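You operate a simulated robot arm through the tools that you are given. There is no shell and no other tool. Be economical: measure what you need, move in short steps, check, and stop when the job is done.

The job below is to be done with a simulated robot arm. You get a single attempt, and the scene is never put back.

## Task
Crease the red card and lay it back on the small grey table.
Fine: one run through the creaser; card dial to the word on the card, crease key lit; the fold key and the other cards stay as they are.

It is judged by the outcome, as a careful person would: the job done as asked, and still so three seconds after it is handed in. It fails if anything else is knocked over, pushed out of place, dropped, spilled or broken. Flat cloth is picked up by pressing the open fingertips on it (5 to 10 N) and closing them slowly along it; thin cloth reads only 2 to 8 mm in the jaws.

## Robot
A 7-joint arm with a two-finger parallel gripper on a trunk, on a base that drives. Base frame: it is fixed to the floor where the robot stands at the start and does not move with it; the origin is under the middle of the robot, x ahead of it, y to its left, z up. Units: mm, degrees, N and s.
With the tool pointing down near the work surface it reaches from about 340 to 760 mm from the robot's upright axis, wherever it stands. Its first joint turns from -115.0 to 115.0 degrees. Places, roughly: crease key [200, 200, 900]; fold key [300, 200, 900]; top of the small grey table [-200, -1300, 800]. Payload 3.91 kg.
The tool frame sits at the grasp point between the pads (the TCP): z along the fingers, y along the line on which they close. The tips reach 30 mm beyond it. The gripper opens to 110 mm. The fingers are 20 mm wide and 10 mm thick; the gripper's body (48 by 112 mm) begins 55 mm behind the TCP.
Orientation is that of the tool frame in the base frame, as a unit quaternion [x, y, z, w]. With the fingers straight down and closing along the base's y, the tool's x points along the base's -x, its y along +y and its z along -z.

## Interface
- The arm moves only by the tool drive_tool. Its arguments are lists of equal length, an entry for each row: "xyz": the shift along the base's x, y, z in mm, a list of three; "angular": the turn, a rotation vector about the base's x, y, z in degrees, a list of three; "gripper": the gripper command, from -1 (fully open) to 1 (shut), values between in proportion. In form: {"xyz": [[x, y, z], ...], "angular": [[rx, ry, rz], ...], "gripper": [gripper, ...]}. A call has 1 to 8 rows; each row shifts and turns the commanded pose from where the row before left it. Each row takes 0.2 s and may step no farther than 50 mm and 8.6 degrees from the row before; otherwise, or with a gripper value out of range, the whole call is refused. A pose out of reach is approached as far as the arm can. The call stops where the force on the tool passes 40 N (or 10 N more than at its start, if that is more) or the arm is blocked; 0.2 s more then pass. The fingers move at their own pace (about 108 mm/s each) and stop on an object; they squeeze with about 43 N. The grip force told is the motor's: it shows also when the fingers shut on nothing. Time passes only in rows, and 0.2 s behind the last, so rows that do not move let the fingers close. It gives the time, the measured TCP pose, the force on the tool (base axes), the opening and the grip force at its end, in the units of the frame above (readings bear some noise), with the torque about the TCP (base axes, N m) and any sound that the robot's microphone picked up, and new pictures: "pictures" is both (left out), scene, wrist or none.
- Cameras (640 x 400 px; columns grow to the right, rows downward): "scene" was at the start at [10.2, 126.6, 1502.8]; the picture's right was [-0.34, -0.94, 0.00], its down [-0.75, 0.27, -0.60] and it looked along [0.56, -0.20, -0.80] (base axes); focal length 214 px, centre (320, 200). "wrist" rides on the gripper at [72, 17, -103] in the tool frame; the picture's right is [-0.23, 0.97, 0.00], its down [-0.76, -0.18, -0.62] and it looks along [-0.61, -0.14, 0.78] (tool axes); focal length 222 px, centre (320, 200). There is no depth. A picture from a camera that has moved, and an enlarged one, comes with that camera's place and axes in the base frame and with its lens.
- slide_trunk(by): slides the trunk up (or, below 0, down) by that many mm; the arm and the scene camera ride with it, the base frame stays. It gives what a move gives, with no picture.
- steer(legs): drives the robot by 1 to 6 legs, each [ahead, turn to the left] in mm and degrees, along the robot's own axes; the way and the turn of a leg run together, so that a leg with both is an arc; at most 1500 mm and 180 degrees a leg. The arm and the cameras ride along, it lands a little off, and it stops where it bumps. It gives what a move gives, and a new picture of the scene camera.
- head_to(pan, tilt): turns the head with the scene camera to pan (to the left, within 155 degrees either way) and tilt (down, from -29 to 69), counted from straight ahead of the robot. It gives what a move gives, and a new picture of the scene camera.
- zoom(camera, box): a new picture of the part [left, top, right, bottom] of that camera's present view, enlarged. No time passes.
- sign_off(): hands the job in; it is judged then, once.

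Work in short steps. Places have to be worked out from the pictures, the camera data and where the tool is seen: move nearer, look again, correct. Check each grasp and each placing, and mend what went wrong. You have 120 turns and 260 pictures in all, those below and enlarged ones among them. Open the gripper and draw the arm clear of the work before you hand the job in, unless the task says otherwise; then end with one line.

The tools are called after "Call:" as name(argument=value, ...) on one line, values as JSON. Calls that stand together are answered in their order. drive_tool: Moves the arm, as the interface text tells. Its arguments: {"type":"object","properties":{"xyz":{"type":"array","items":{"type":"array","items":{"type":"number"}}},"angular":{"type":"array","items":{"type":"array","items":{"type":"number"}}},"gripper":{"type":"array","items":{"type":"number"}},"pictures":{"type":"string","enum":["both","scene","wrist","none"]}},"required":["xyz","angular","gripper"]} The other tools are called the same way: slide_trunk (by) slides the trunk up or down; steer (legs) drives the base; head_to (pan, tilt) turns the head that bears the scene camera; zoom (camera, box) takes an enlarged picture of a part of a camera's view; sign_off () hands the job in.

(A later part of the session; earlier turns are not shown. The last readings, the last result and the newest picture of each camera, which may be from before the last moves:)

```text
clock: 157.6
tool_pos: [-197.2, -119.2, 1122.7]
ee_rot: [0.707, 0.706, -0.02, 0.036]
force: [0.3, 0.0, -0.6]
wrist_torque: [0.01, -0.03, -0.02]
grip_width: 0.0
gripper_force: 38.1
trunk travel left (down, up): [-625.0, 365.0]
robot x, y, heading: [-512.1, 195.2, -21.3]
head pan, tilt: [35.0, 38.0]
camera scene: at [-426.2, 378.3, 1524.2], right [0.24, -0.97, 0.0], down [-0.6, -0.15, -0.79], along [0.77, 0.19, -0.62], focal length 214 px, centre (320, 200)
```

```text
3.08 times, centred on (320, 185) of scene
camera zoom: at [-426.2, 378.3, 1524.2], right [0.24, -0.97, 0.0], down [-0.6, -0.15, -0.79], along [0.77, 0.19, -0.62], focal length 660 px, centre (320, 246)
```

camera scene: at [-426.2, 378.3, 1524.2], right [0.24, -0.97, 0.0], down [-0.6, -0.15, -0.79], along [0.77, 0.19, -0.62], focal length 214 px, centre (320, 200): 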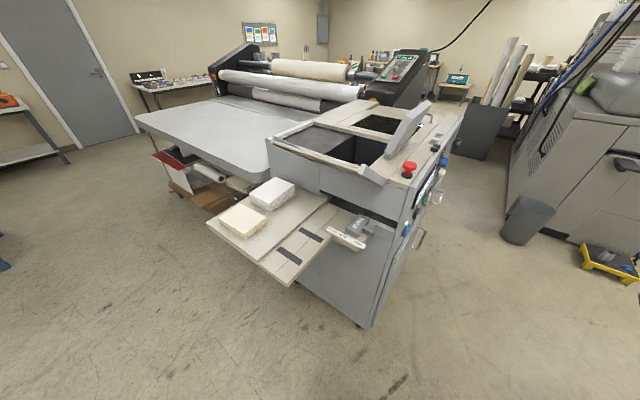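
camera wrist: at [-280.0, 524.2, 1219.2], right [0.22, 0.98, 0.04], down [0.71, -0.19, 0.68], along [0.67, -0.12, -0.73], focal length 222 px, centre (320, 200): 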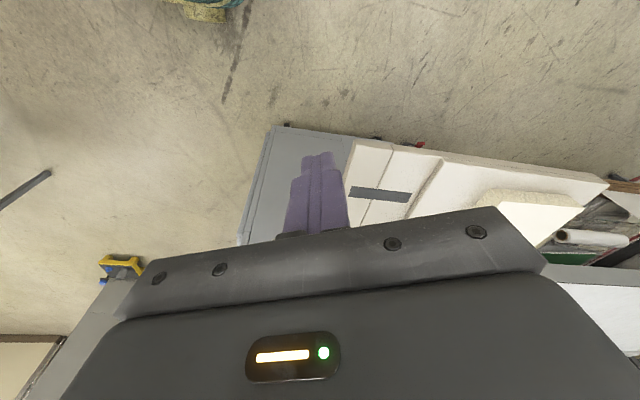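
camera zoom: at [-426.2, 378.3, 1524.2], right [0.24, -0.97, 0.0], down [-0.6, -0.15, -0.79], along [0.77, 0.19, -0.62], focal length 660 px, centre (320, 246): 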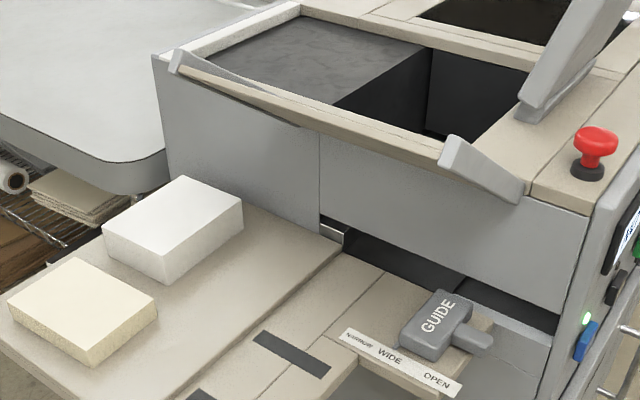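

Geometry is clear: feed lane z≈970 between the step (f≈580) and guide (f≈412), slot at e≈40; the card (210×148) goes in long-ways. Grip plan: pinch the card's overhanging front edge near its left end with a level tool. Drive back to the table, offset so the grip point is to the robot's right.

Call:
steer(legs=[[0, -25.8], [801, 0], [0, -65.4]])

Call:
head_to(pan=0, tilt=50)

Call:
slide_trunk(by=-150)

```text
clock: 168.6
tool_pos: [-291.0, -695.2, 1121.7]
ee_rot: [0.999, -0.02, -0.04, 0.01]
force: [0.3, -0.7, -0.7]
wrist_torque: [0.06, -0.02, 0.0]
grip_width: 0.0
gripper_force: 37.7
trunk travel left (down, up): [-625.0, 365.0]
robot x, y, heading: [36.3, -396.8, -113.4]
head pan, tilt: [35.0, 38.0]
camera scene: at [217.0, -485.1, 1524.2], right [-0.98, -0.2, 0.0], down [-0.13, 0.6, -0.79], along [0.16, -0.77, -0.62], focal length 214 px, centre (320, 200)
```

scene: 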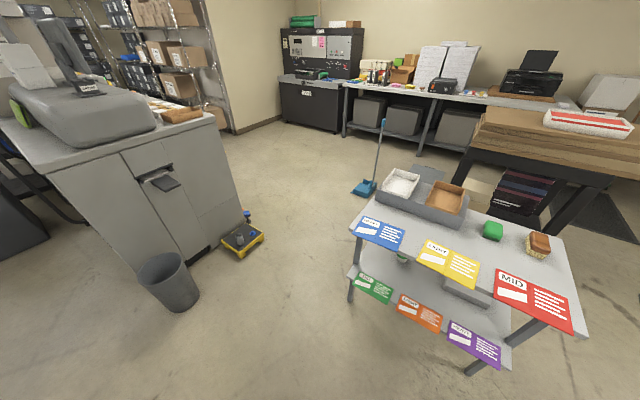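

```text
clock: 169.6
tool_pos: [-290.8, -694.6, 1122.5]
ee_rot: [0.999, -0.019, -0.04, 0.01]
force: [0.6, -0.2, 0.0]
wrist_torque: [0.0, 0.03, 0.0]
grip_width: 0.0
gripper_force: 37.3
trunk travel left (down, up): [-625.0, 365.0]
robot x, y, heading: [37.3, -395.1, -113.2]
head pan, tilt: [0.0, 50.0]
camera scene: at [169.1, -471.5, 1507.1], right [-0.92, 0.39, 0.0], down [0.3, 0.7, -0.64], along [-0.25, -0.59, -0.77], focal length 214 px, centre (320, 200)
```

scene: 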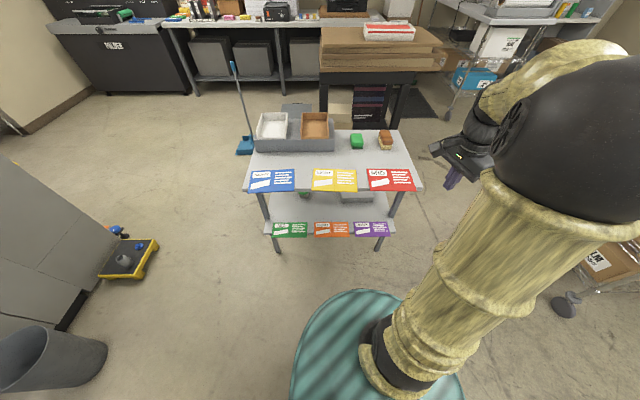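

```text
clock: 171.3
tool_pos: [-291.0, -694.9, 972.1]
ee_rot: [0.999, -0.019, -0.04, 0.011]
force: [0.3, -0.3, 1.0]
wrist_torque: [-0.01, 0.0, 0.01]
grip_width: 0.1
gripper_force: 37.4
trunk travel left (down, up): [-475.0, 515.0]
robot x, y, heading: [37.3, -393.5, -113.4]
head pan, tilt: [0.0, 50.0]
```

Now yaw 20° and pitch the tool level toward the table with the jaws vertical, staying above the table for now.

Call:
drive_tool(xyz=[[4, -16, 0], [4, -16, 0], [4, -16, 0], [5, -17, 0], [5, -17, 0], [5, -16, 0], [5, -16, 0], [4, -16, 0]], angular=[[0, 0, -7], [0, 0, -7], [0, 0, -6], [-7.39, 3.06, 0], [-7.39, 3.06, 0], [-7.39, 3.06, 0], [-7.39, 3.06, 0], [-7.39, 3.06, 0]], gripper=[-0.5, -0.5, -0.5, -0.5, -0.5, -0.5, -0.5, -0.5], pictures="none")

Call:
drive_tool(xyz=[[0, 0, 0], [0, 0, 0], [0, 0, 0], [0, 0, 0], [0, 0, 0], [0, 0, 0], [0, 0, 0]], angular=[[-7.39, 3.06, 0], [-7.39, 3.06, 0], [-7.39, 3.06, 0], [-7.39, 3.06, 0], [-7.39, 3.06, 0], [-7.39, 3.06, 0], [0, 0, 0]], gripper=[-0.5, -0.5, -0.5, -0.5, -0.5, -0.5, -0.5])

```text
clock: 173.1
tool_pos: [-254.8, -825.6, 972.7]
ee_rot: [0.914, -0.194, -0.107, 0.339]
force: [0.5, 0.0, 0.4]
wrist_torque: [-0.01, -0.01, 0.0]
grip_width: 82.5
gripper_force: 0.1
trunk travel left (down, up): [-475.0, 515.0]
robot x, y, heading: [34.2, -392.7, -113.4]
head pan, tilt: [0.0, 50.0]
```

```text
clock: 174.7
tool_pos: [-242.5, -829.1, 969.3]
ee_rot: [0.761, -0.156, -0.128, 0.616]
force: [-0.7, -0.1, 0.7]
wrist_torque: [-0.03, -0.01, 0.02]
grip_width: 82.7
gripper_force: 0.1
out of reach, approached as far as the arm can: row 2, 3
trunk travel left (down, up): [-475.0, 515.0]
robot x, y, heading: [34.0, -395.7, -113.2]
head pan, tilt: [0.0, 50.0]
camera scene: at [168.9, -471.6, 1357.1], right [-0.92, 0.39, 0.0], down [0.3, 0.7, -0.64], along [-0.25, -0.59, -0.77], focal length 214 px, centre (320, 200)
camera wrist: at [-137.0, -769.1, 1005.4], right [-0.29, -0.1, 0.95], down [-0.45, 0.89, -0.04], along [-0.85, -0.44, -0.3], focal length 222 px, centre (320, 200)
```

scene: 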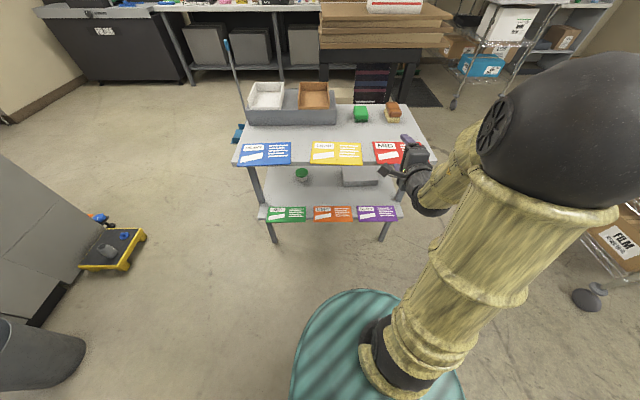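
wrist: 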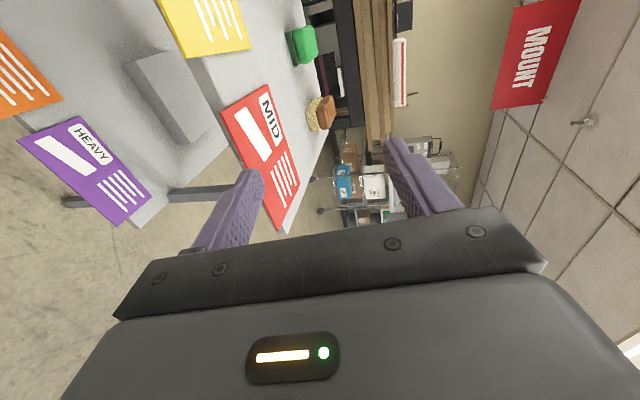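

The jaws are vertical and the wrist camera views the card from the side. Level the pitch (12° more) and descend to ~z 850, still in front of the table.

Call:
drive_tool(xyz=[[-4, 2, -30], [-4, 2, -30], [0, 0, -30], [0, 0, -30], [0, 0, 0]], angular=[[-5.5, 2.3, 0], [-5.5, 2.3, 0], [0, 0, 0], [0, 0, 0], [0, 0, 0]], gripper=[-0.5, -0.5, -0.5, -0.5, -0.5])

```text
clock: 175.9
tool_pos: [-264.4, -841.4, 854.4]
ee_rot: [0.693, -0.142, -0.143, 0.693]
force: [-0.5, 0.1, 0.2]
wrist_torque: [0.01, 0.01, -0.01]
grip_width: 82.3
gripper_force: 0.1
out of reach, approached as far as the arm can: row 1, 2
trunk travel left (down, up): [-475.0, 515.0]
robot x, y, heading: [36.4, -391.2, -113.2]
head pan, tilt: [0.0, 50.0]
camera scene: at [168.8, -471.8, 1357.1], right [-0.92, 0.39, 0.0], down [0.3, 0.7, -0.64], along [-0.25, -0.59, -0.77], focal length 214 px, centre (320, 200)
camera wrist: at [-157.3, -775.5, 869.0], right [-0.21, 0.09, 0.97], down [-0.46, 0.87, -0.18], along [-0.87, -0.48, -0.14], focal length 222 px, centre (320, 200)
```

scene: 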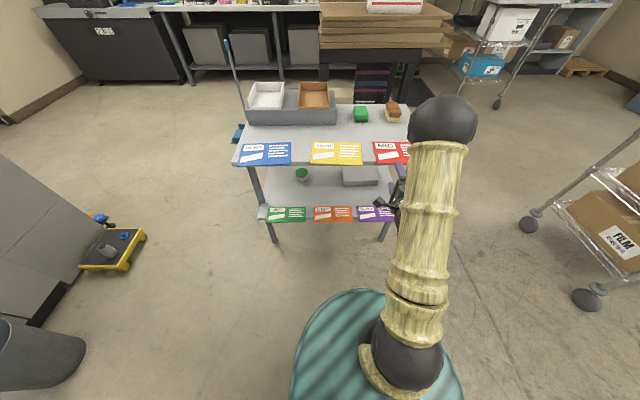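
wrist: 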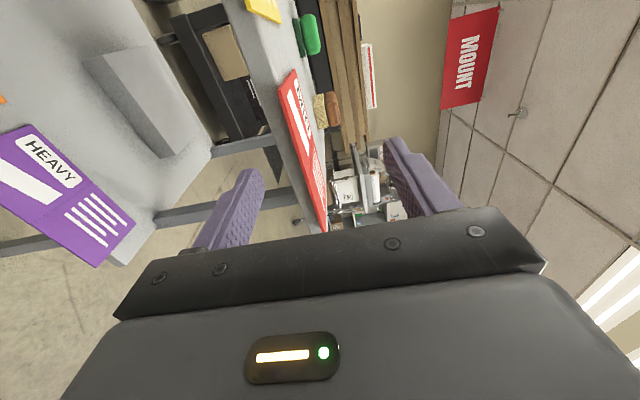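

Level now; the card height triangulates to z≈820 (front edge f≈-997). Lower to 820, narrow the jaws and approach to just before the edge.

Call:
drive_tool(xyz=[[0, 0, -34], [-13, -32, 0], [-13, -32, 0], [0, 0, 0]], angular=[[0, 0, 0], [0, 0, 0], [0, 0, 0], [0, 0, 0]], gripper=[0, 0.1, 0.1, 0.1], pictures="wrist")

Call:
zoom(camera="wrist", box=[240, 60, 400, 220])

```text
clock: 176.9
tool_pos: [-292.7, -905.6, 818.3]
ee_rot: [0.694, -0.141, -0.141, 0.692]
force: [0.5, -0.4, -0.8]
wrist_torque: [-0.03, -0.02, -0.01]
grip_width: 49.4
gripper_force: 0.1
trunk travel left (down, up): [-475.0, 515.0]
robot x, y, heading: [34.8, -397.3, -113.1]
head pan, tilt: [0.0, 50.0]
camera wrist: at [-184.3, -839.4, 834.7], right [-0.21, 0.09, 0.97], down [-0.46, 0.87, -0.18], along [-0.87, -0.48, -0.14], focal length 222 px, centre (320, 200)
```

wrist: 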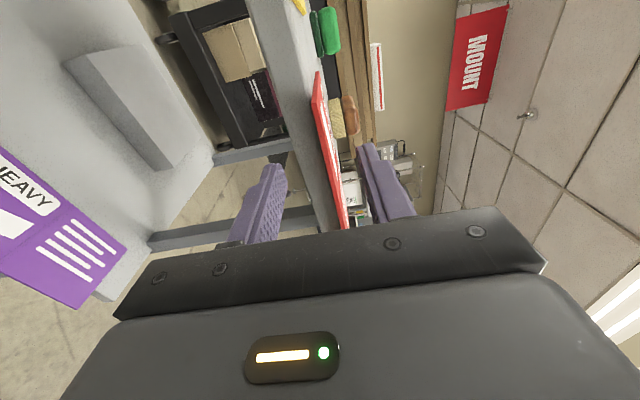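

```text
2.50 times, centred on (320, 140) of wrist
camera zoom: at [-184.3, -839.4, 834.7], right [-0.21, 0.09, 0.97], down [-0.46, 0.87, -0.18], along [-0.87, -0.48, -0.14], focal length 555 px, centre (320, 350)
```

zoom: 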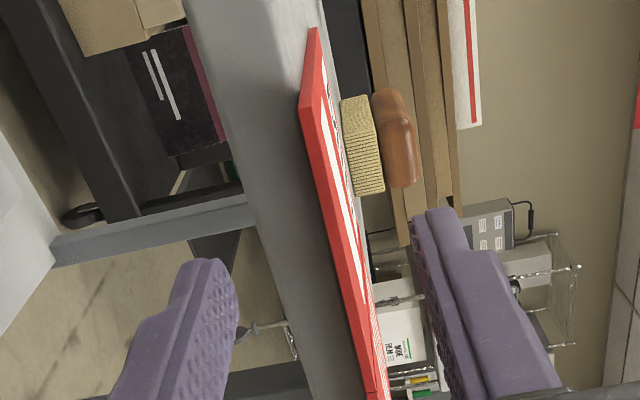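

Card edge lies between the jaws, ~3.5 mm above axis, 56 mm ahead of TCP. Raise 3 mm and advance 38 mm.

Call:
drive_tool(xyz=[[0, 0, 3], [-7, -18, 0], [-7, -17, 0], [0, 0, 0]], angular=[[0, 0, 0], [0, 0, 0], [0, 0, 0], [0, 0, 0]], gripper=[0.1, 0.1, 0.1, 0.1], pictures="wrist")

Call:
zoom(camera="wrist", box=[240, 60, 400, 220])

```text
clock: 177.9
tool_pos: [-304.3, -937.2, 821.7]
ee_rot: [0.694, -0.141, -0.141, 0.691]
force: [13.1, 26.4, -1.5]
wrist_torque: [0.64, -0.48, 0.35]
grip_width: 49.8
gripper_force: 0.4
trunk travel left (down, up): [-475.0, 515.0]
robot x, y, heading: [35.9, -393.6, -113.5]
head pan, tilt: [0.0, 50.0]
camera wrist: at [-196.2, -871.9, 838.3], right [-0.21, 0.09, 0.97], down [-0.46, 0.87, -0.18], along [-0.87, -0.48, -0.14], focal length 222 px, centre (320, 200)
```

wrist: 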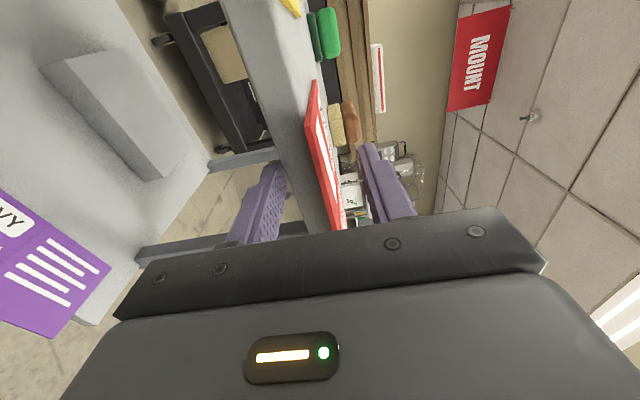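

```text
2.50 times, centred on (320, 140) of wrist
camera zoom: at [-196.2, -871.9, 838.3], right [-0.21, 0.09, 0.97], down [-0.46, 0.87, -0.18], along [-0.87, -0.48, -0.14], focal length 555 px, centre (320, 350)
```

zoom: 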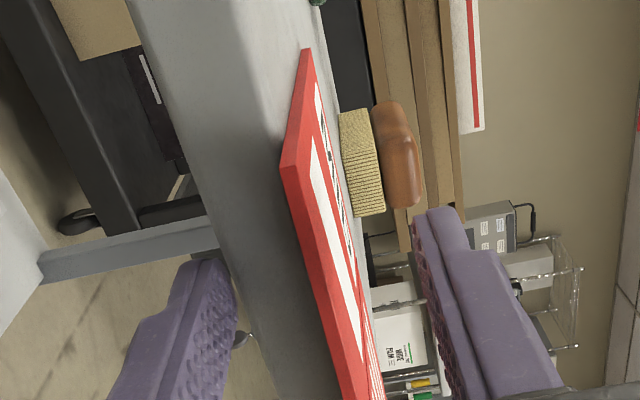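

The lower fingertip meets the table's front face, with ~13 mm of card between the jaws. Back off 2 mm, raise 2 mm, and close; then pull the card out a bit to re-grip deeper.

Call:
drive_tool(xyz=[[3, 6, 2], [0, 0, 0], [0, 0, 0], [0, 0, 0], [0, 0, 0]], angular=[[0, 0, 0], [0, 0, 0], [0, 0, 0], [0, 0, 0], [0, 0, 0]], gripper=[0.1, 0.5, 0.8, 1, 1], pictures="wrist")

Call:
zoom(camera="wrist", box=[240, 60, 400, 220])

```text
clock: 179.1
tool_pos: [-301.6, -934.7, 823.1]
ee_rot: [0.693, -0.142, -0.142, 0.692]
force: [0.0, 0.2, -0.1]
wrist_torque: [0.04, -0.01, 0.02]
grip_width: 2.4
gripper_force: 42.7
trunk travel left (down, up): [-475.0, 515.0]
robot x, y, heading: [35.1, -395.2, -113.0]
head pan, tilt: [0.0, 50.0]
camera wrist: at [-194.1, -868.3, 839.4], right [-0.21, 0.09, 0.97], down [-0.46, 0.87, -0.18], along [-0.87, -0.48, -0.14], focal length 222 px, centre (320, 200)
```

wrist: 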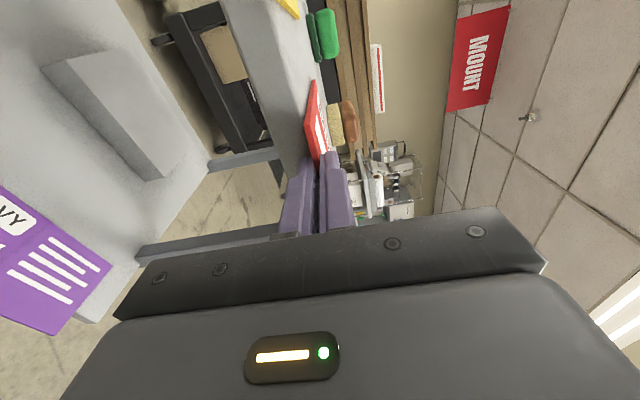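

```text
2.50 times, centred on (320, 140) of wrist
camera zoom: at [-194.1, -868.3, 839.4], right [-0.21, 0.09, 0.97], down [-0.46, 0.87, -0.18], along [-0.87, -0.48, -0.14], focal length 555 px, centre (320, 350)
```

zoom: 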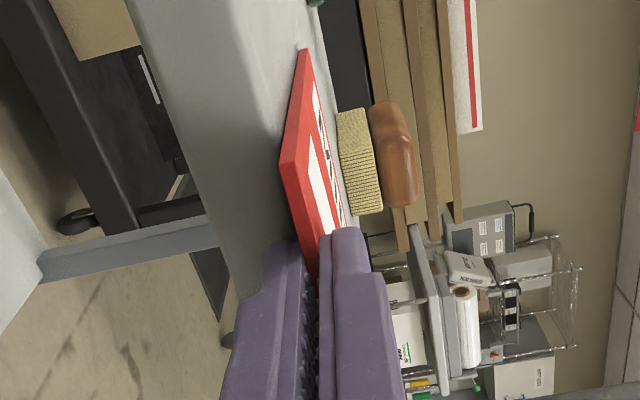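

Gripped (2.4 mm). Pull the card out ~35 mm along the table.

Call:
drive_tool(xyz=[[4.5, 11, 0], [4.5, 11, 0], [4.5, 11, 0], [0, 0, 0]], angular=[[0, 0, 0], [0, 0, 0], [0, 0, 0], [0, 0, 0]], gripper=[1, 1, 1, 1])

Call:
zoom(camera="scene", box=[330, 110, 450, 210])

```text
clock: 180.1
tool_pos: [-288.3, -901.8, 823.7]
ee_rot: [0.693, -0.142, -0.142, 0.693]
force: [-0.3, 0.7, 0.3]
wrist_torque: [0.06, -0.03, 0.03]
grip_width: 2.7
gripper_force: 42.2
trunk travel left (down, up): [-475.0, 515.0]
robot x, y, heading: [34.3, -394.8, -113.2]
head pan, tilt: [0.0, 50.0]
camera scene: at [169.0, -471.4, 1357.1], right [-0.92, 0.39, 0.0], down [0.3, 0.7, -0.64], along [-0.25, -0.59, -0.77], focal length 214 px, centre (320, 200)
camera wrist: at [-180.6, -835.0, 839.6], right [-0.21, 0.09, 0.97], down [-0.46, 0.87, -0.18], along [-0.87, -0.48, -0.14], focal length 222 px, centre (320, 200)
```

scene: 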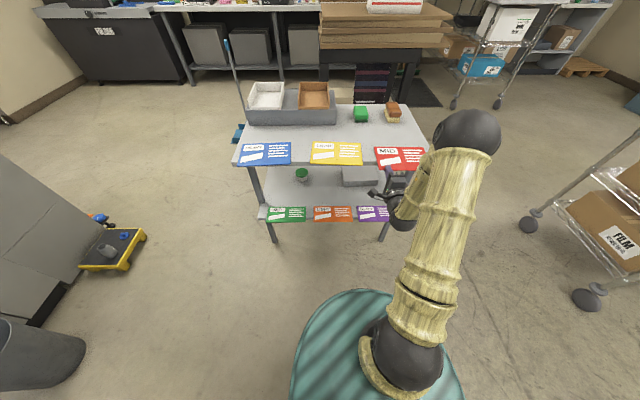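
wrist: 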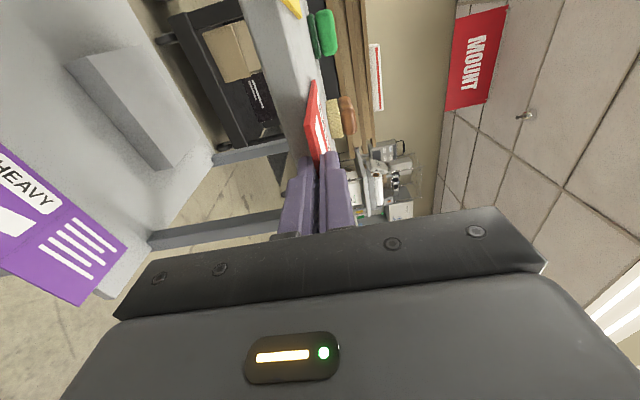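

```text
4.00 times, centred on (390, 160) of scene
camera zoom: at [169.0, -471.4, 1357.1], right [-0.92, 0.39, 0.0], down [0.3, 0.7, -0.64], along [-0.25, -0.59, -0.77], focal length 858 px, centre (40, 360)
```

zoom: 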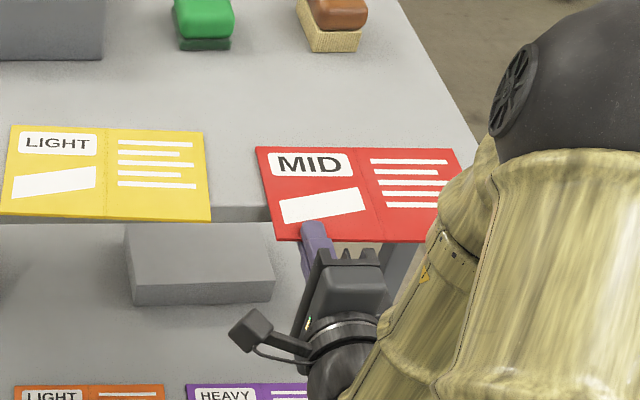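

Card pulled out cleanly. Re-grip ~9 mm deeper.

Call:
drive_tool(xyz=[[0, 0, 0], [-3.5, -8.3, 0], [0, 0, 0], [0, 0, 0], [0, 0, 0]], angular=[[0, 0, 0], [0, 0, 0], [0, 0, 0], [0, 0, 0], [0, 0, 0]], gripper=[0.6, 0.6, 0.8, 1, 1], pictures="none")

Call:
drive_tool(xyz=[[0, 0, 8], [0, 0, 15], [8, 18, 15], [14, 34, 15], [14, 34, 15], [0, 0, 0]], angular=[[0, 0, 0], [0, 0, 0], [0, 0, 0], [0, 0, 0], [0, 0, 0], [0, 0, 0]], gripper=[1, 1, 1, 1, 1, 1])

```text
clock: 181.3
tool_pos: [-291.4, -909.0, 822.8]
ee_rot: [0.694, -0.141, -0.143, 0.692]
force: [0.6, -0.5, 1.3]
wrist_torque: [0.0, 0.0, 0.0]
grip_width: 2.6
gripper_force: 42.9
trunk travel left (down, up): [-475.0, 515.0]
robot x, y, heading: [32.5, -397.3, -113.1]
head pan, tilt: [0.0, 50.0]
```

```text
clock: 182.7
tool_pos: [-270.2, -836.1, 892.2]
ee_rot: [0.693, -0.142, -0.142, 0.693]
force: [-0.4, 0.1, 0.5]
wrist_torque: [0.04, -0.05, -0.01]
grip_width: 2.3
gripper_force: 42.8
out of reach, approached as far as the arm can: row 5
trunk travel left (down, up): [-475.0, 515.0]
robot x, y, heading: [33.7, -397.5, -113.3]
head pan, tilt: [0.0, 50.0]
camera scene: at [169.0, -471.2, 1357.1], right [-0.92, 0.39, 0.0], down [0.3, 0.7, -0.64], along [-0.25, -0.59, -0.77], focal length 214 px, centre (320, 200)
camera wrist: at [-162.2, -770.4, 909.0], right [-0.21, 0.09, 0.97], down [-0.46, 0.87, -0.18], along [-0.86, -0.48, -0.14], focal length 222 px, centre (320, 200)
```

scene: 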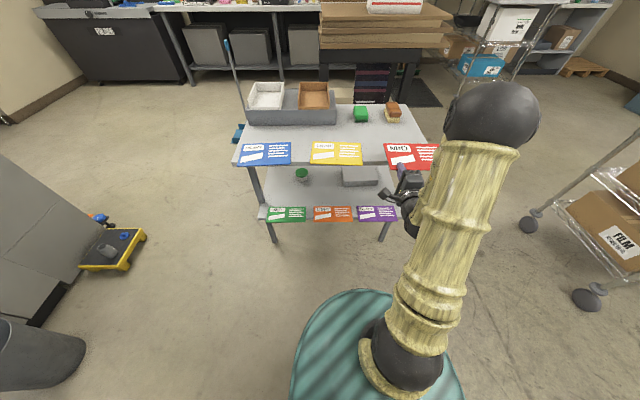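
wrist: 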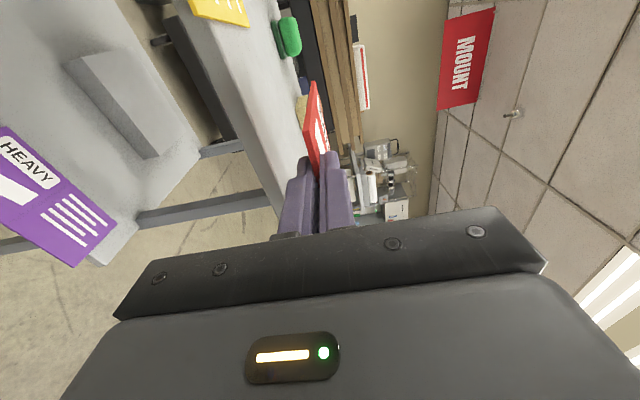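

Card lifted. Raise the trunk so the card clears everything, then check.

Call:
slide_trunk(by=330)

Call:
steer(legs=[[0, -89.5], [515, 0], [0, -90]])

Call:
head_to(pan=-25, tilt=50)

```text
clock: 186.0
tool_pos: [-269.9, -837.3, 1222.2]
ee_rot: [0.693, -0.142, -0.142, 0.692]
force: [-1.0, -0.8, -0.8]
wrist_torque: [0.0, -0.06, -0.02]
grip_width: 2.6
gripper_force: 42.3
trunk travel left (down, up): [-805.0, 185.0]
robot x, y, heading: [30.2, -395.9, -113.2]
head pan, tilt: [0.0, 50.0]
```

```text
clock: 200.5
tool_pos: [-146.3, 256.4, 1221.3]
ee_rot: [0.133, 0.695, 0.694, 0.135]
force: [0.1, 0.4, 0.3]
wrist_torque: [-0.03, 0.02, 0.01]
grip_width: 2.5
gripper_force: 42.4
trunk travel left (down, up): [-805.0, 185.0]
robot x, y, heading: [-443.4, -193.4, 67.8]
head pan, tilt: [0.0, 50.0]
camera scene: at [-577.3, -120.1, 1687.1], right [0.93, -0.38, 0.0], down [-0.29, -0.71, -0.64], along [0.24, 0.6, -0.77], focal length 214 px, centre (320, 200)
```

scene: 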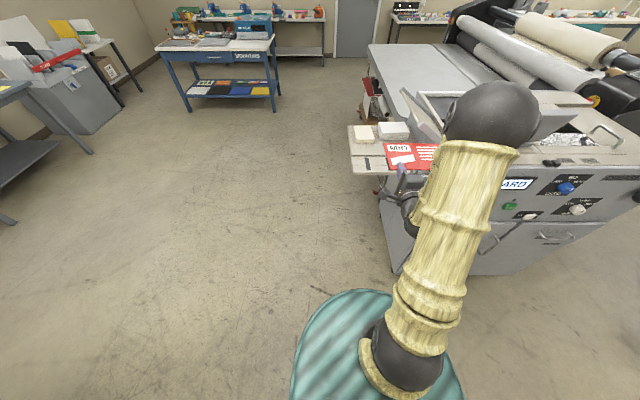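

```text
clock: 201.4
tool_pos: [-146.6, 255.0, 1221.6]
ee_rot: [0.134, 0.695, 0.693, 0.135]
force: [-0.1, -0.4, -1.2]
wrist_torque: [-0.03, 0.04, -0.03]
grip_width: 2.5
gripper_force: 42.3
trunk travel left (down, up): [-805.0, 185.0]
robot x, y, heading: [-442.0, -192.1, 68.0]
head pan, tilt: [-25.0, 50.0]
camera scene: at [-549.9, -138.9, 1687.1], right [0.68, -0.73, 0.0], down [-0.56, -0.52, -0.64], along [0.47, 0.44, -0.77], focal length 214 px, centre (320, 200)
```

scene: 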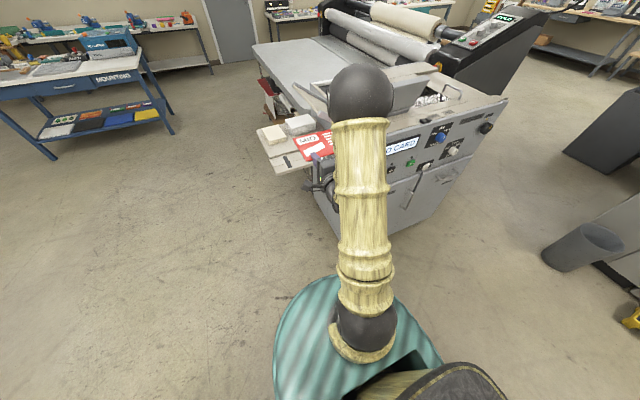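

Lower the trunk so the card passes under the inclined tray (z≈1040), then drive 125 mm ahead.

Call:
slide_trunk(by=-185)

Call:
steer(legs=[[125, 0]])

Call:
drive_tool(xyz=[[0, 0, 0]], angular=[[0, 0, 0]], gripper=[1], pictures="wrist")

Call:
zoom(camera="scene", box=[220, 80, 420, 220])

```text
clock: 203.4
tool_pos: [-147.1, 256.2, 1036.7]
ee_rot: [0.134, 0.694, 0.694, 0.135]
force: [0.3, -1.3, -0.4]
wrist_torque: [-0.01, 0.06, 0.01]
grip_width: 2.5
gripper_force: 42.9
trunk travel left (down, up): [-620.0, 370.0]
robot x, y, heading: [-445.3, -193.6, 67.8]
head pan, tilt: [-25.0, 50.0]
```

```text
clock: 204.8
tool_pos: [-99.8, 372.5, 1036.9]
ee_rot: [0.134, 0.695, 0.693, 0.135]
force: [0.5, -0.4, -0.6]
wrist_torque: [0.02, 0.03, 0.01]
grip_width: 2.7
gripper_force: 42.0
trunk travel left (down, up): [-620.0, 370.0]
robot x, y, heading: [-395.7, -76.5, 67.7]
head pan, tilt: [-25.0, 50.0]
camera scene: at [-502.3, -21.8, 1502.0], right [0.68, -0.73, 0.0], down [-0.56, -0.52, -0.64], along [0.47, 0.44, -0.77], focal length 214 px, centre (320, 200)
```

scene: 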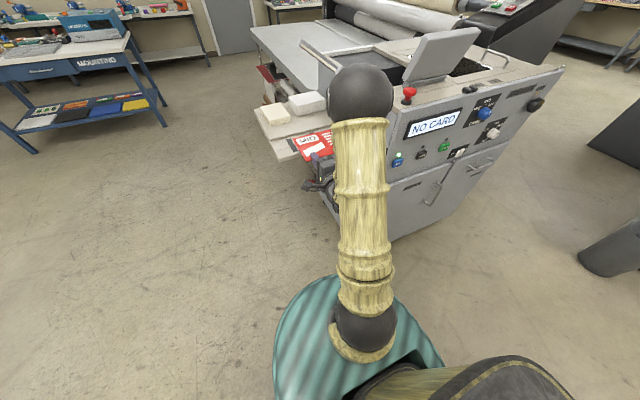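

```text
clock: 205.2
tool_pos: [-98.8, 372.2, 1038.1]
ee_rot: [0.134, 0.694, 0.694, 0.135]
force: [-0.3, 0.3, -0.2]
wrist_torque: [0.0, 0.02, 0.04]
grip_width: 2.5
gripper_force: 42.4
trunk travel left (down, up): [-620.0, 370.0]
robot x, y, heading: [-394.6, -79.2, 67.9]
head pan, tilt: [-25.0, 50.0]
camera wrist: at [-205.0, 303.0, 1053.7], right [0.21, -0.08, 0.97], down [0.47, -0.86, -0.18], along [0.86, 0.5, -0.14], focal length 222 px, centre (320, 200)
```

wrist: 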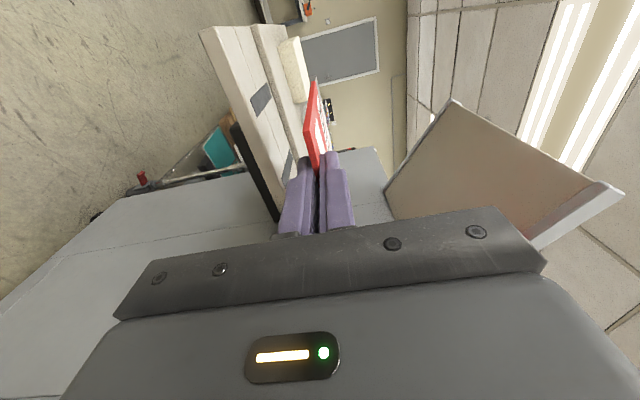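

```text
2.86 times, centred on (320, 150) of scene
camera zoom: at [-502.6, -22.5, 1502.1], right [0.68, -0.73, 0.0], down [-0.56, -0.52, -0.64], along [0.47, 0.44, -0.77], focal length 613 px, centre (320, 343)
```

zoom: 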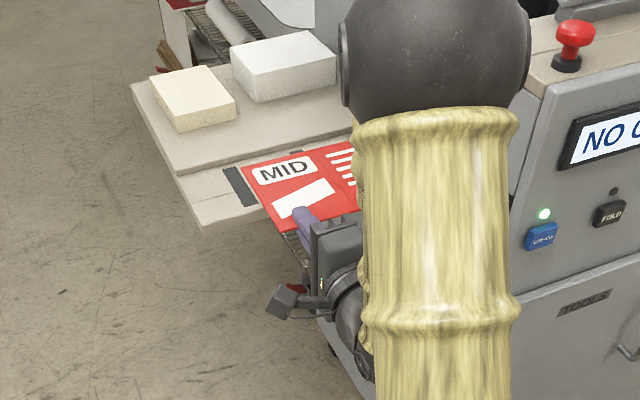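

Card approaches the feed board properly. Move 100 mm ahead over the lane, still ~60 mm above.

Call:
drive_tool(xyz=[[13, 31, 0], [13, 31, 0], [12, 31, 0], [0, 0, 0]], angular=[[0, 0, 0], [0, 0, 0], [0, 0, 0], [0, 0, 0]], gripper=[1, 1, 1, 1])

Call:
zoom(camera="scene", box=[220, 80, 420, 220])

Call:
zoom(camera="wrist", box=[200, 40, 400, 220])

```text
clock: 206.2
tool_pos: [-63.1, 465.7, 1036.7]
ee_rot: [0.135, 0.695, 0.693, 0.135]
force: [-0.4, 0.0, -0.9]
wrist_torque: [-0.03, 0.04, 0.0]
grip_width: 2.3
gripper_force: 42.7
trunk travel left (down, up): [-620.0, 370.0]
robot x, y, heading: [-396.7, -75.6, 67.7]
head pan, tilt: [-25.0, 50.0]
camera scene: at [-502.6, -22.4, 1502.1], right [0.68, -0.73, 0.0], down [-0.56, -0.52, -0.64], along [0.47, 0.44, -0.77], focal length 214 px, centre (320, 200)
camera wrist: at [-167.0, 396.0, 1053.5], right [0.21, -0.08, 0.97], down [0.47, -0.86, -0.18], along [0.86, 0.5, -0.14], focal length 222 px, centre (320, 200)
```

scene: 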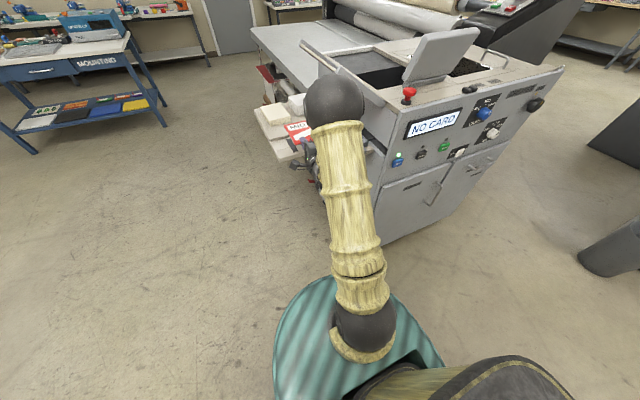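
wrist: 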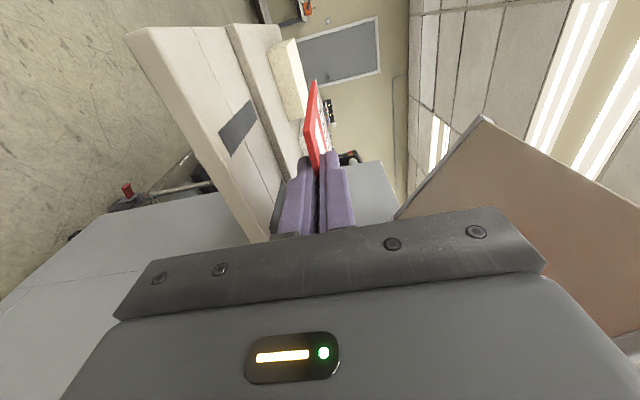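

```text
2.86 times, centred on (320, 150) of scene
camera zoom: at [-502.6, -22.4, 1502.1], right [0.68, -0.73, 0.0], down [-0.56, -0.52, -0.64], along [0.47, 0.44, -0.77], focal length 613 px, centre (320, 343)
```

zoom: 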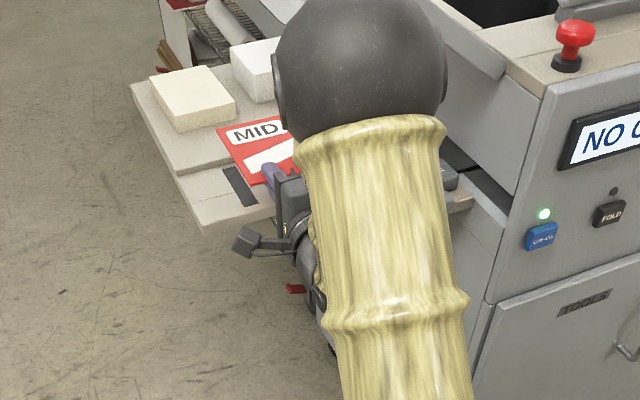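

```text
2.22 times, centred on (300, 130) of wrist
camera zoom: at [-167.0, 396.0, 1053.5], right [0.21, -0.08, 0.97], down [0.47, -0.86, -0.18], along [0.86, 0.5, -0.14], focal length 494 px, centre (364, 356)
```

zoom: 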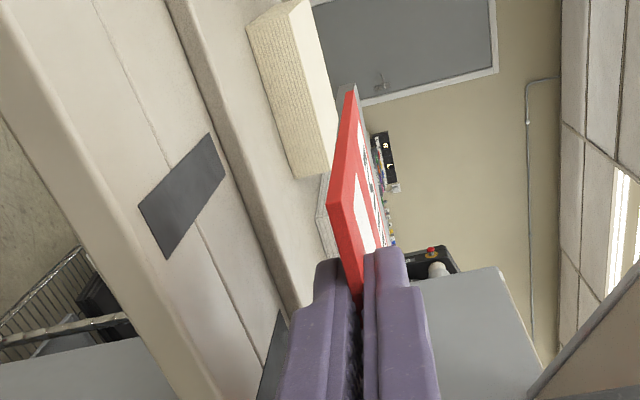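

Descend 35 mm and re-measure the lane relative to the card.

Call:
drive_tool(xyz=[[0, 0, -18], [0, 0, -17], [0, 0, 0]], angular=[[0, 0, 0], [0, 0, 0], [0, 0, 0]], gripper=[1, 1, 1], pictures="none")

Call:
zoom(camera="wrist", box=[200, 40, 400, 220])

Call:
zoom(camera="scene", box=[250, 90, 350, 190])

```text
clock: 207.0
tool_pos: [-61.1, 464.5, 1001.3]
ee_rot: [0.133, 0.694, 0.694, 0.135]
force: [0.3, 0.4, -1.3]
wrist_torque: [-0.03, 0.03, -0.01]
grip_width: 2.6
gripper_force: 42.6
trunk travel left (down, up): [-620.0, 370.0]
robot x, y, heading: [-394.9, -78.1, 67.8]
head pan, tilt: [-25.0, 50.0]
```

```text
2.22 times, centred on (300, 130) of wrist
camera zoom: at [-167.4, 395.8, 1018.4], right [0.21, -0.08, 0.97], down [0.47, -0.86, -0.18], along [0.86, 0.5, -0.14], focal length 494 px, centre (364, 356)
```

zoom: 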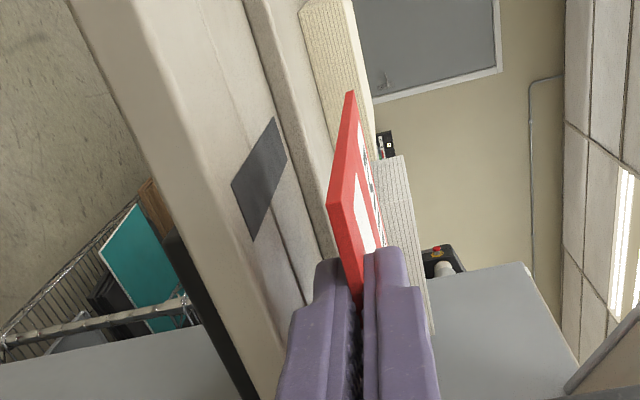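

```text
4.00 times, centred on (300, 140) of scene
camera zoom: at [-502.7, -22.4, 1502.1], right [0.68, -0.73, 0.0], down [-0.56, -0.52, -0.64], along [0.47, 0.44, -0.77], focal length 858 px, centre (400, 440)
```

zoom: 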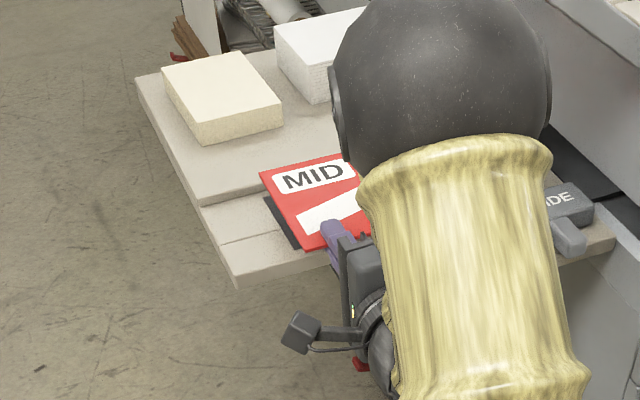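

Board surface is at z≈960, step at f≈580. Shift 10 mm ahead and descend 30 mm.

Call:
drive_tool(xyz=[[4, 9, 0], [0, 0, -15], [0, 0, -15], [0, 0, 0]], angular=[[0, 0, 0], [0, 0, 0], [0, 0, 0], [0, 0, 0]], gripper=[1, 1, 1, 1], pictures="none")

Call:
zoom(camera="wrist", box=[200, 40, 400, 220])

Call:
zoom(camera="scene", box=[250, 90, 350, 190])

```text
clock: 208.0
tool_pos: [-57.6, 474.0, 972.5]
ee_rot: [0.133, 0.695, 0.694, 0.134]
force: [0.5, 1.2, -0.1]
wrist_torque: [-0.01, 0.03, 0.0]
grip_width: 2.7
gripper_force: 42.9
trunk travel left (down, up): [-620.0, 370.0]
robot x, y, heading: [-398.1, -73.6, 67.9]
head pan, tilt: [-25.0, 50.0]
```

```text
2.22 times, centred on (300, 130) of wrist
camera zoom: at [-163.1, 405.0, 988.4], right [0.21, -0.08, 0.97], down [0.47, -0.86, -0.18], along [0.86, 0.5, -0.14], focal length 494 px, centre (364, 356)
```

zoom: 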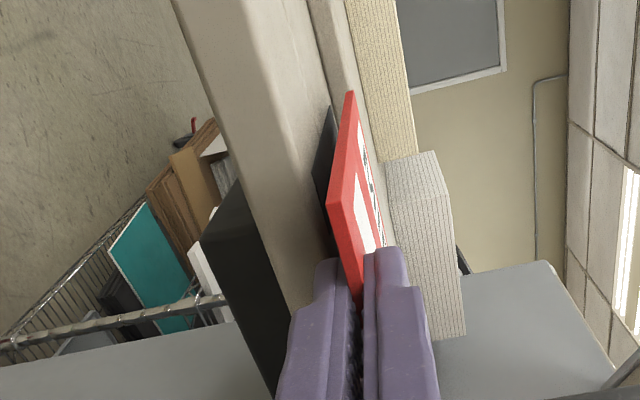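

```text
4.00 times, centred on (300, 140) of scene
camera zoom: at [-502.5, -22.5, 1502.1], right [0.68, -0.73, 0.0], down [-0.56, -0.52, -0.64], along [0.47, 0.44, -0.77], focal length 858 px, centre (400, 440)
```

zoom: 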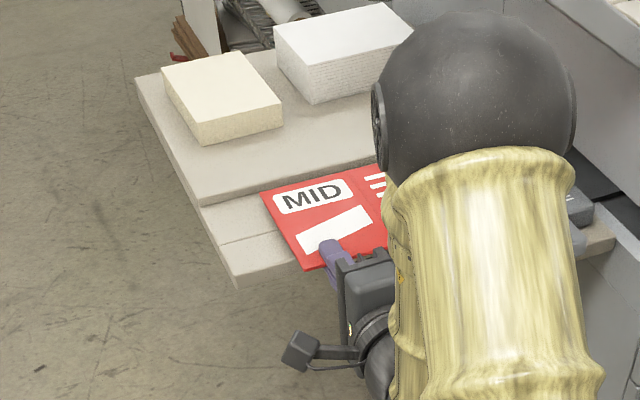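

Card sits nicely against the lane. Descend the last ~11 mm gently.

Call:
drive_tool(xyz=[[0, 0, -4], [0, 0, -3], [0, 0, -3], [0, 0, 0]], angular=[[0, 0, 0], [0, 0, 0], [0, 0, 0], [0, 0, 0]], gripper=[1, 1, 1, 1], pictures="none")

Call:
zoom(camera="wrist", box=[200, 40, 400, 220])

Call:
zoom(camera="scene", box=[250, 90, 350, 190])

```text
clock: 209.0
tool_pos: [-57.2, 476.3, 961.9]
ee_rot: [0.134, 0.695, 0.693, 0.135]
force: [-0.3, -0.5, 0.2]
wrist_torque: [0.0, 0.06, 0.01]
grip_width: 2.5
gripper_force: 42.4
trunk travel left (down, up): [-620.0, 370.0]
robot x, y, heading: [-396.0, -75.9, 67.9]
head pan, tilt: [-25.0, 50.0]
```

```text
2.22 times, centred on (300, 130) of wrist
camera zoom: at [-162.8, 405.2, 978.7], right [0.21, -0.08, 0.97], down [0.47, -0.86, -0.18], along [0.86, 0.5, -0.14], focal length 494 px, centre (364, 356)
```

zoom: 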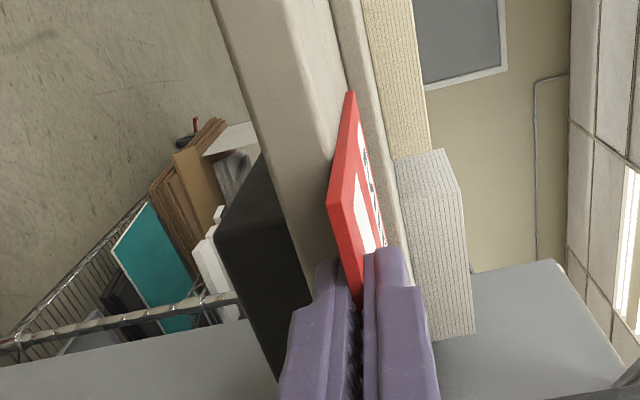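

```text
4.00 times, centred on (300, 140) of scene
camera zoom: at [-502.6, -22.5, 1502.1], right [0.68, -0.73, 0.0], down [-0.56, -0.52, -0.64], along [0.47, 0.44, -0.77], focal length 858 px, centre (400, 440)
```

zoom: 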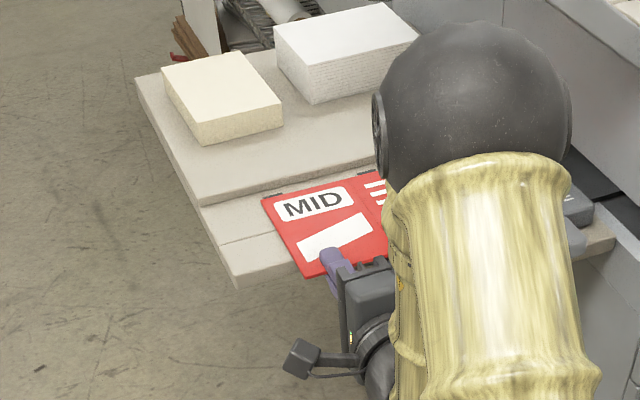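

No contact yet and a ~12 mm gap to the step. Move 6 mm ahead and down a few mm until it touches.

Call:
drive_tool(xyz=[[2.3, 5.5, 0], [0, 0, -2], [0, 0, -2], [0, 0, 0]], angular=[[0, 0, 0], [0, 0, 0], [0, 0, 0], [0, 0, 0]], gripper=[1, 1, 1, 1], pictures="none")

Call:
zoom(camera="scene", box=[250, 90, 350, 190])

```text
clock: 210.0
tool_pos: [-55.8, 479.3, 960.7]
ee_rot: [0.134, 0.692, 0.697, 0.135]
force: [4.4, 4.3, 18.0]
wrist_torque: [0.64, -0.28, 0.06]
grip_width: 2.6
gripper_force: 42.7
trunk travel left (down, up): [-620.0, 370.0]
robot x, y, heading: [-397.2, -78.5, 67.8]
head pan, tilt: [-25.0, 50.0]
```

```text
4.00 times, centred on (300, 140) of scene
camera zoom: at [-503.1, -23.8, 1502.3], right [0.68, -0.73, 0.0], down [-0.56, -0.52, -0.64], along [0.47, 0.44, -0.77], focal length 858 px, centre (400, 440)
```

zoom: 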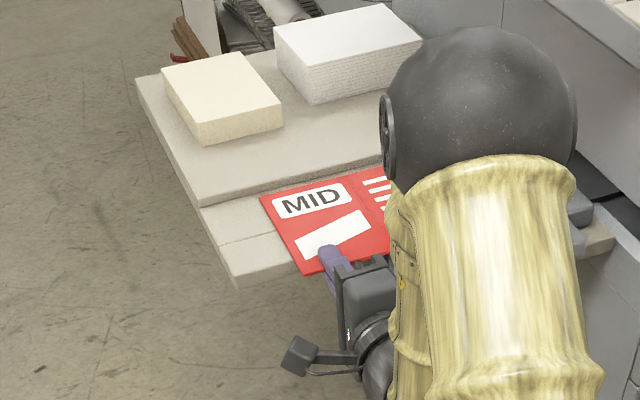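

Card rests on the board (18 N). Ease up 2 mm and slide 48 mm toward the slot.

Call:
drive_tool(xyz=[[0, 0, 2], [11, -4.6, 0], [11, -4.6, 0], [11, -4.6, 0], [11, -4.6, 0], [0, 0, 0]], angular=[[0, 0, 0], [0, 0, 0], [0, 0, 0], [0, 0, 0], [0, 0, 0], [0, 0, 0]], gripper=[1, 1, 1, 1, 1, 1])

Call:
zoom(camera="scene", box=[250, 90, 350, 190])

```text
clock: 210.8
tool_pos: [-46.2, 477.6, 961.4]
ee_rot: [0.125, 0.695, 0.697, 0.123]
force: [-11.2, 3.0, 8.1]
wrist_torque: [0.17, -0.22, 0.48]
grip_width: 2.8
gripper_force: 42.1
trunk travel left (down, up): [-620.0, 370.0]
robot x, y, heading: [-395.5, -76.2, 67.9]
head pan, tilt: [-25.0, 50.0]
stopped in row 4: the force on the tool passed its limit at 45 N (the readings are from after the stop); the commanded pose is now the measured one
camera scene: at [-504.1, -23.9, 1501.8], right [0.68, -0.73, 0.0], down [-0.56, -0.52, -0.64], along [0.47, 0.44, -0.77], focal length 214 px, centre (320, 200)
camera wrist: at [-149.4, 403.7, 978.4], right [0.22, -0.08, 0.97], down [0.5, -0.85, -0.18], along [0.84, 0.53, -0.14], focal length 222 px, centre (320, 200)
```

scene: 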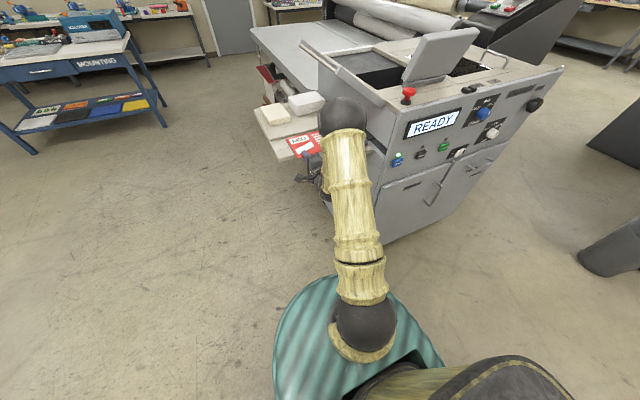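
wrist: 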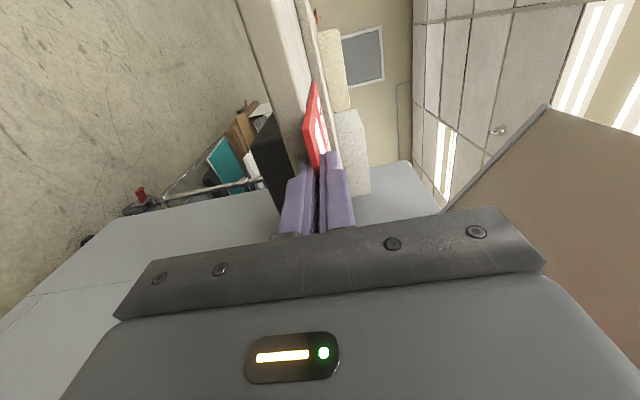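

```text
4.00 times, centred on (300, 140) of scene
camera zoom: at [-504.1, -23.9, 1501.8], right [0.68, -0.73, 0.0], down [-0.56, -0.52, -0.64], along [0.47, 0.44, -0.77], focal length 858 px, centre (400, 440)
```

zoom: 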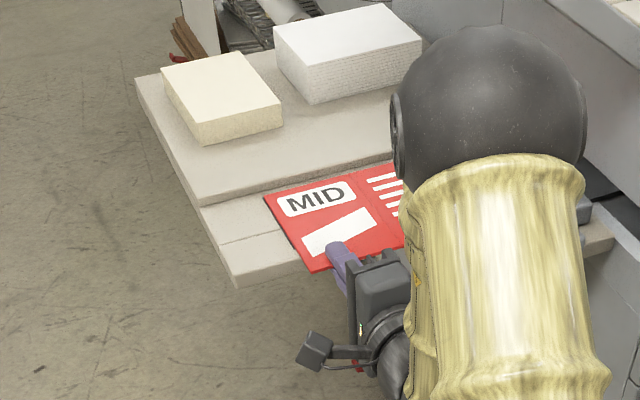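

Display now says READY: the card is detected. Release it gently and withdraw straight back.

Call:
drive_tool(xyz=[[0, 0, 0], [0, 0, 0], [-6, -14, 0], [-12, -28, 0], [-15, -38, 0], [-15, -38, 0], [0, 0, 0]], angular=[[0, 0, 0], [0, 0, 0], [0, 0, 0], [0, 0, 0], [0, 0, 0], [0, 0, 0], [0, 0, 0]], gripper=[0.7, 0.6, 0.6, 0.6, 0.6, 0.6, 0.6])

Call:
zoom(camera="scene", box=[250, 80, 470, 200])

```text
clock: 212.4
tool_pos: [-91.1, 356.8, 961.4]
ee_rot: [0.129, 0.697, 0.695, 0.125]
force: [-0.2, -0.2, -0.4]
wrist_torque: [0.0, -0.01, -0.01]
grip_width: 22.0
gripper_force: 0.1
trunk travel left (down, up): [-620.0, 370.0]
robot x, y, heading: [-395.4, -76.3, 68.2]
head pan, tilt: [-25.0, 50.0]
camera scene: at [-502.6, -22.7, 1502.1], right [0.68, -0.73, 0.0], down [-0.56, -0.52, -0.64], along [0.47, 0.44, -0.77], focal length 214 px, centre (320, 200)
camera wrist: at [-194.6, 285.3, 977.2], right [0.22, -0.08, 0.97], down [0.49, -0.85, -0.18], along [0.84, 0.52, -0.15], focal length 222 px, centre (320, 200)
```

scene: 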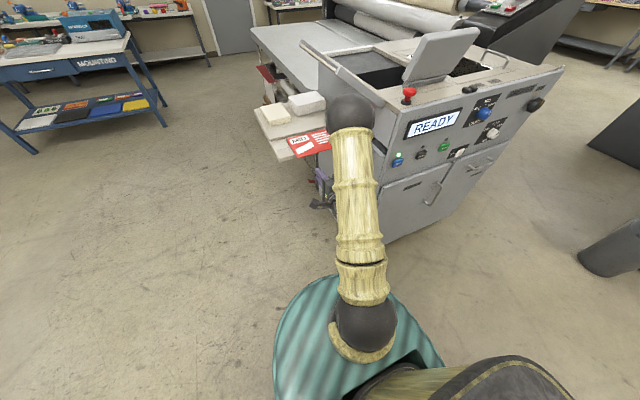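
wrist: 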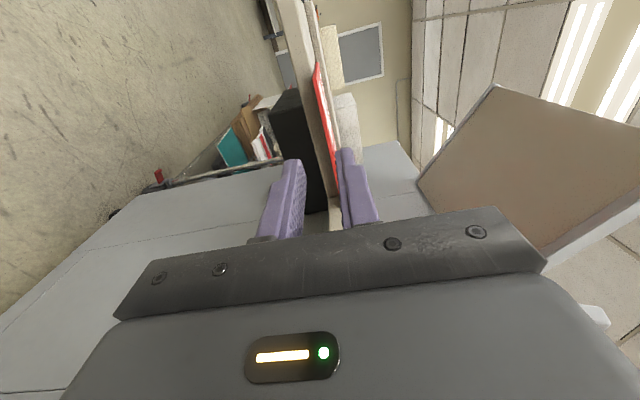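

```text
2.91 times, centred on (360, 140) of scene
camera zoom: at [-502.6, -22.7, 1502.1], right [0.68, -0.73, 0.0], down [-0.56, -0.52, -0.64], along [0.47, 0.44, -0.77], focal length 624 px, centre (204, 374)
```

zoom: 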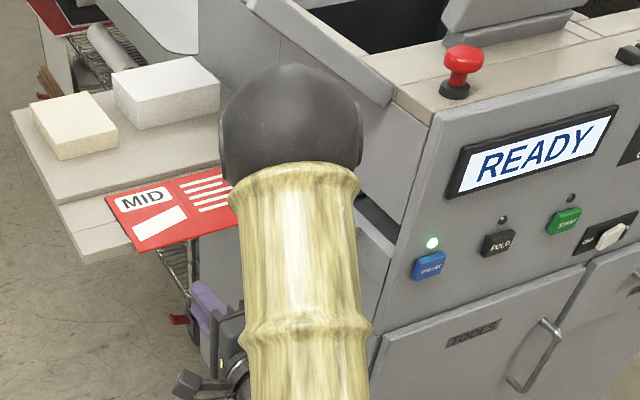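

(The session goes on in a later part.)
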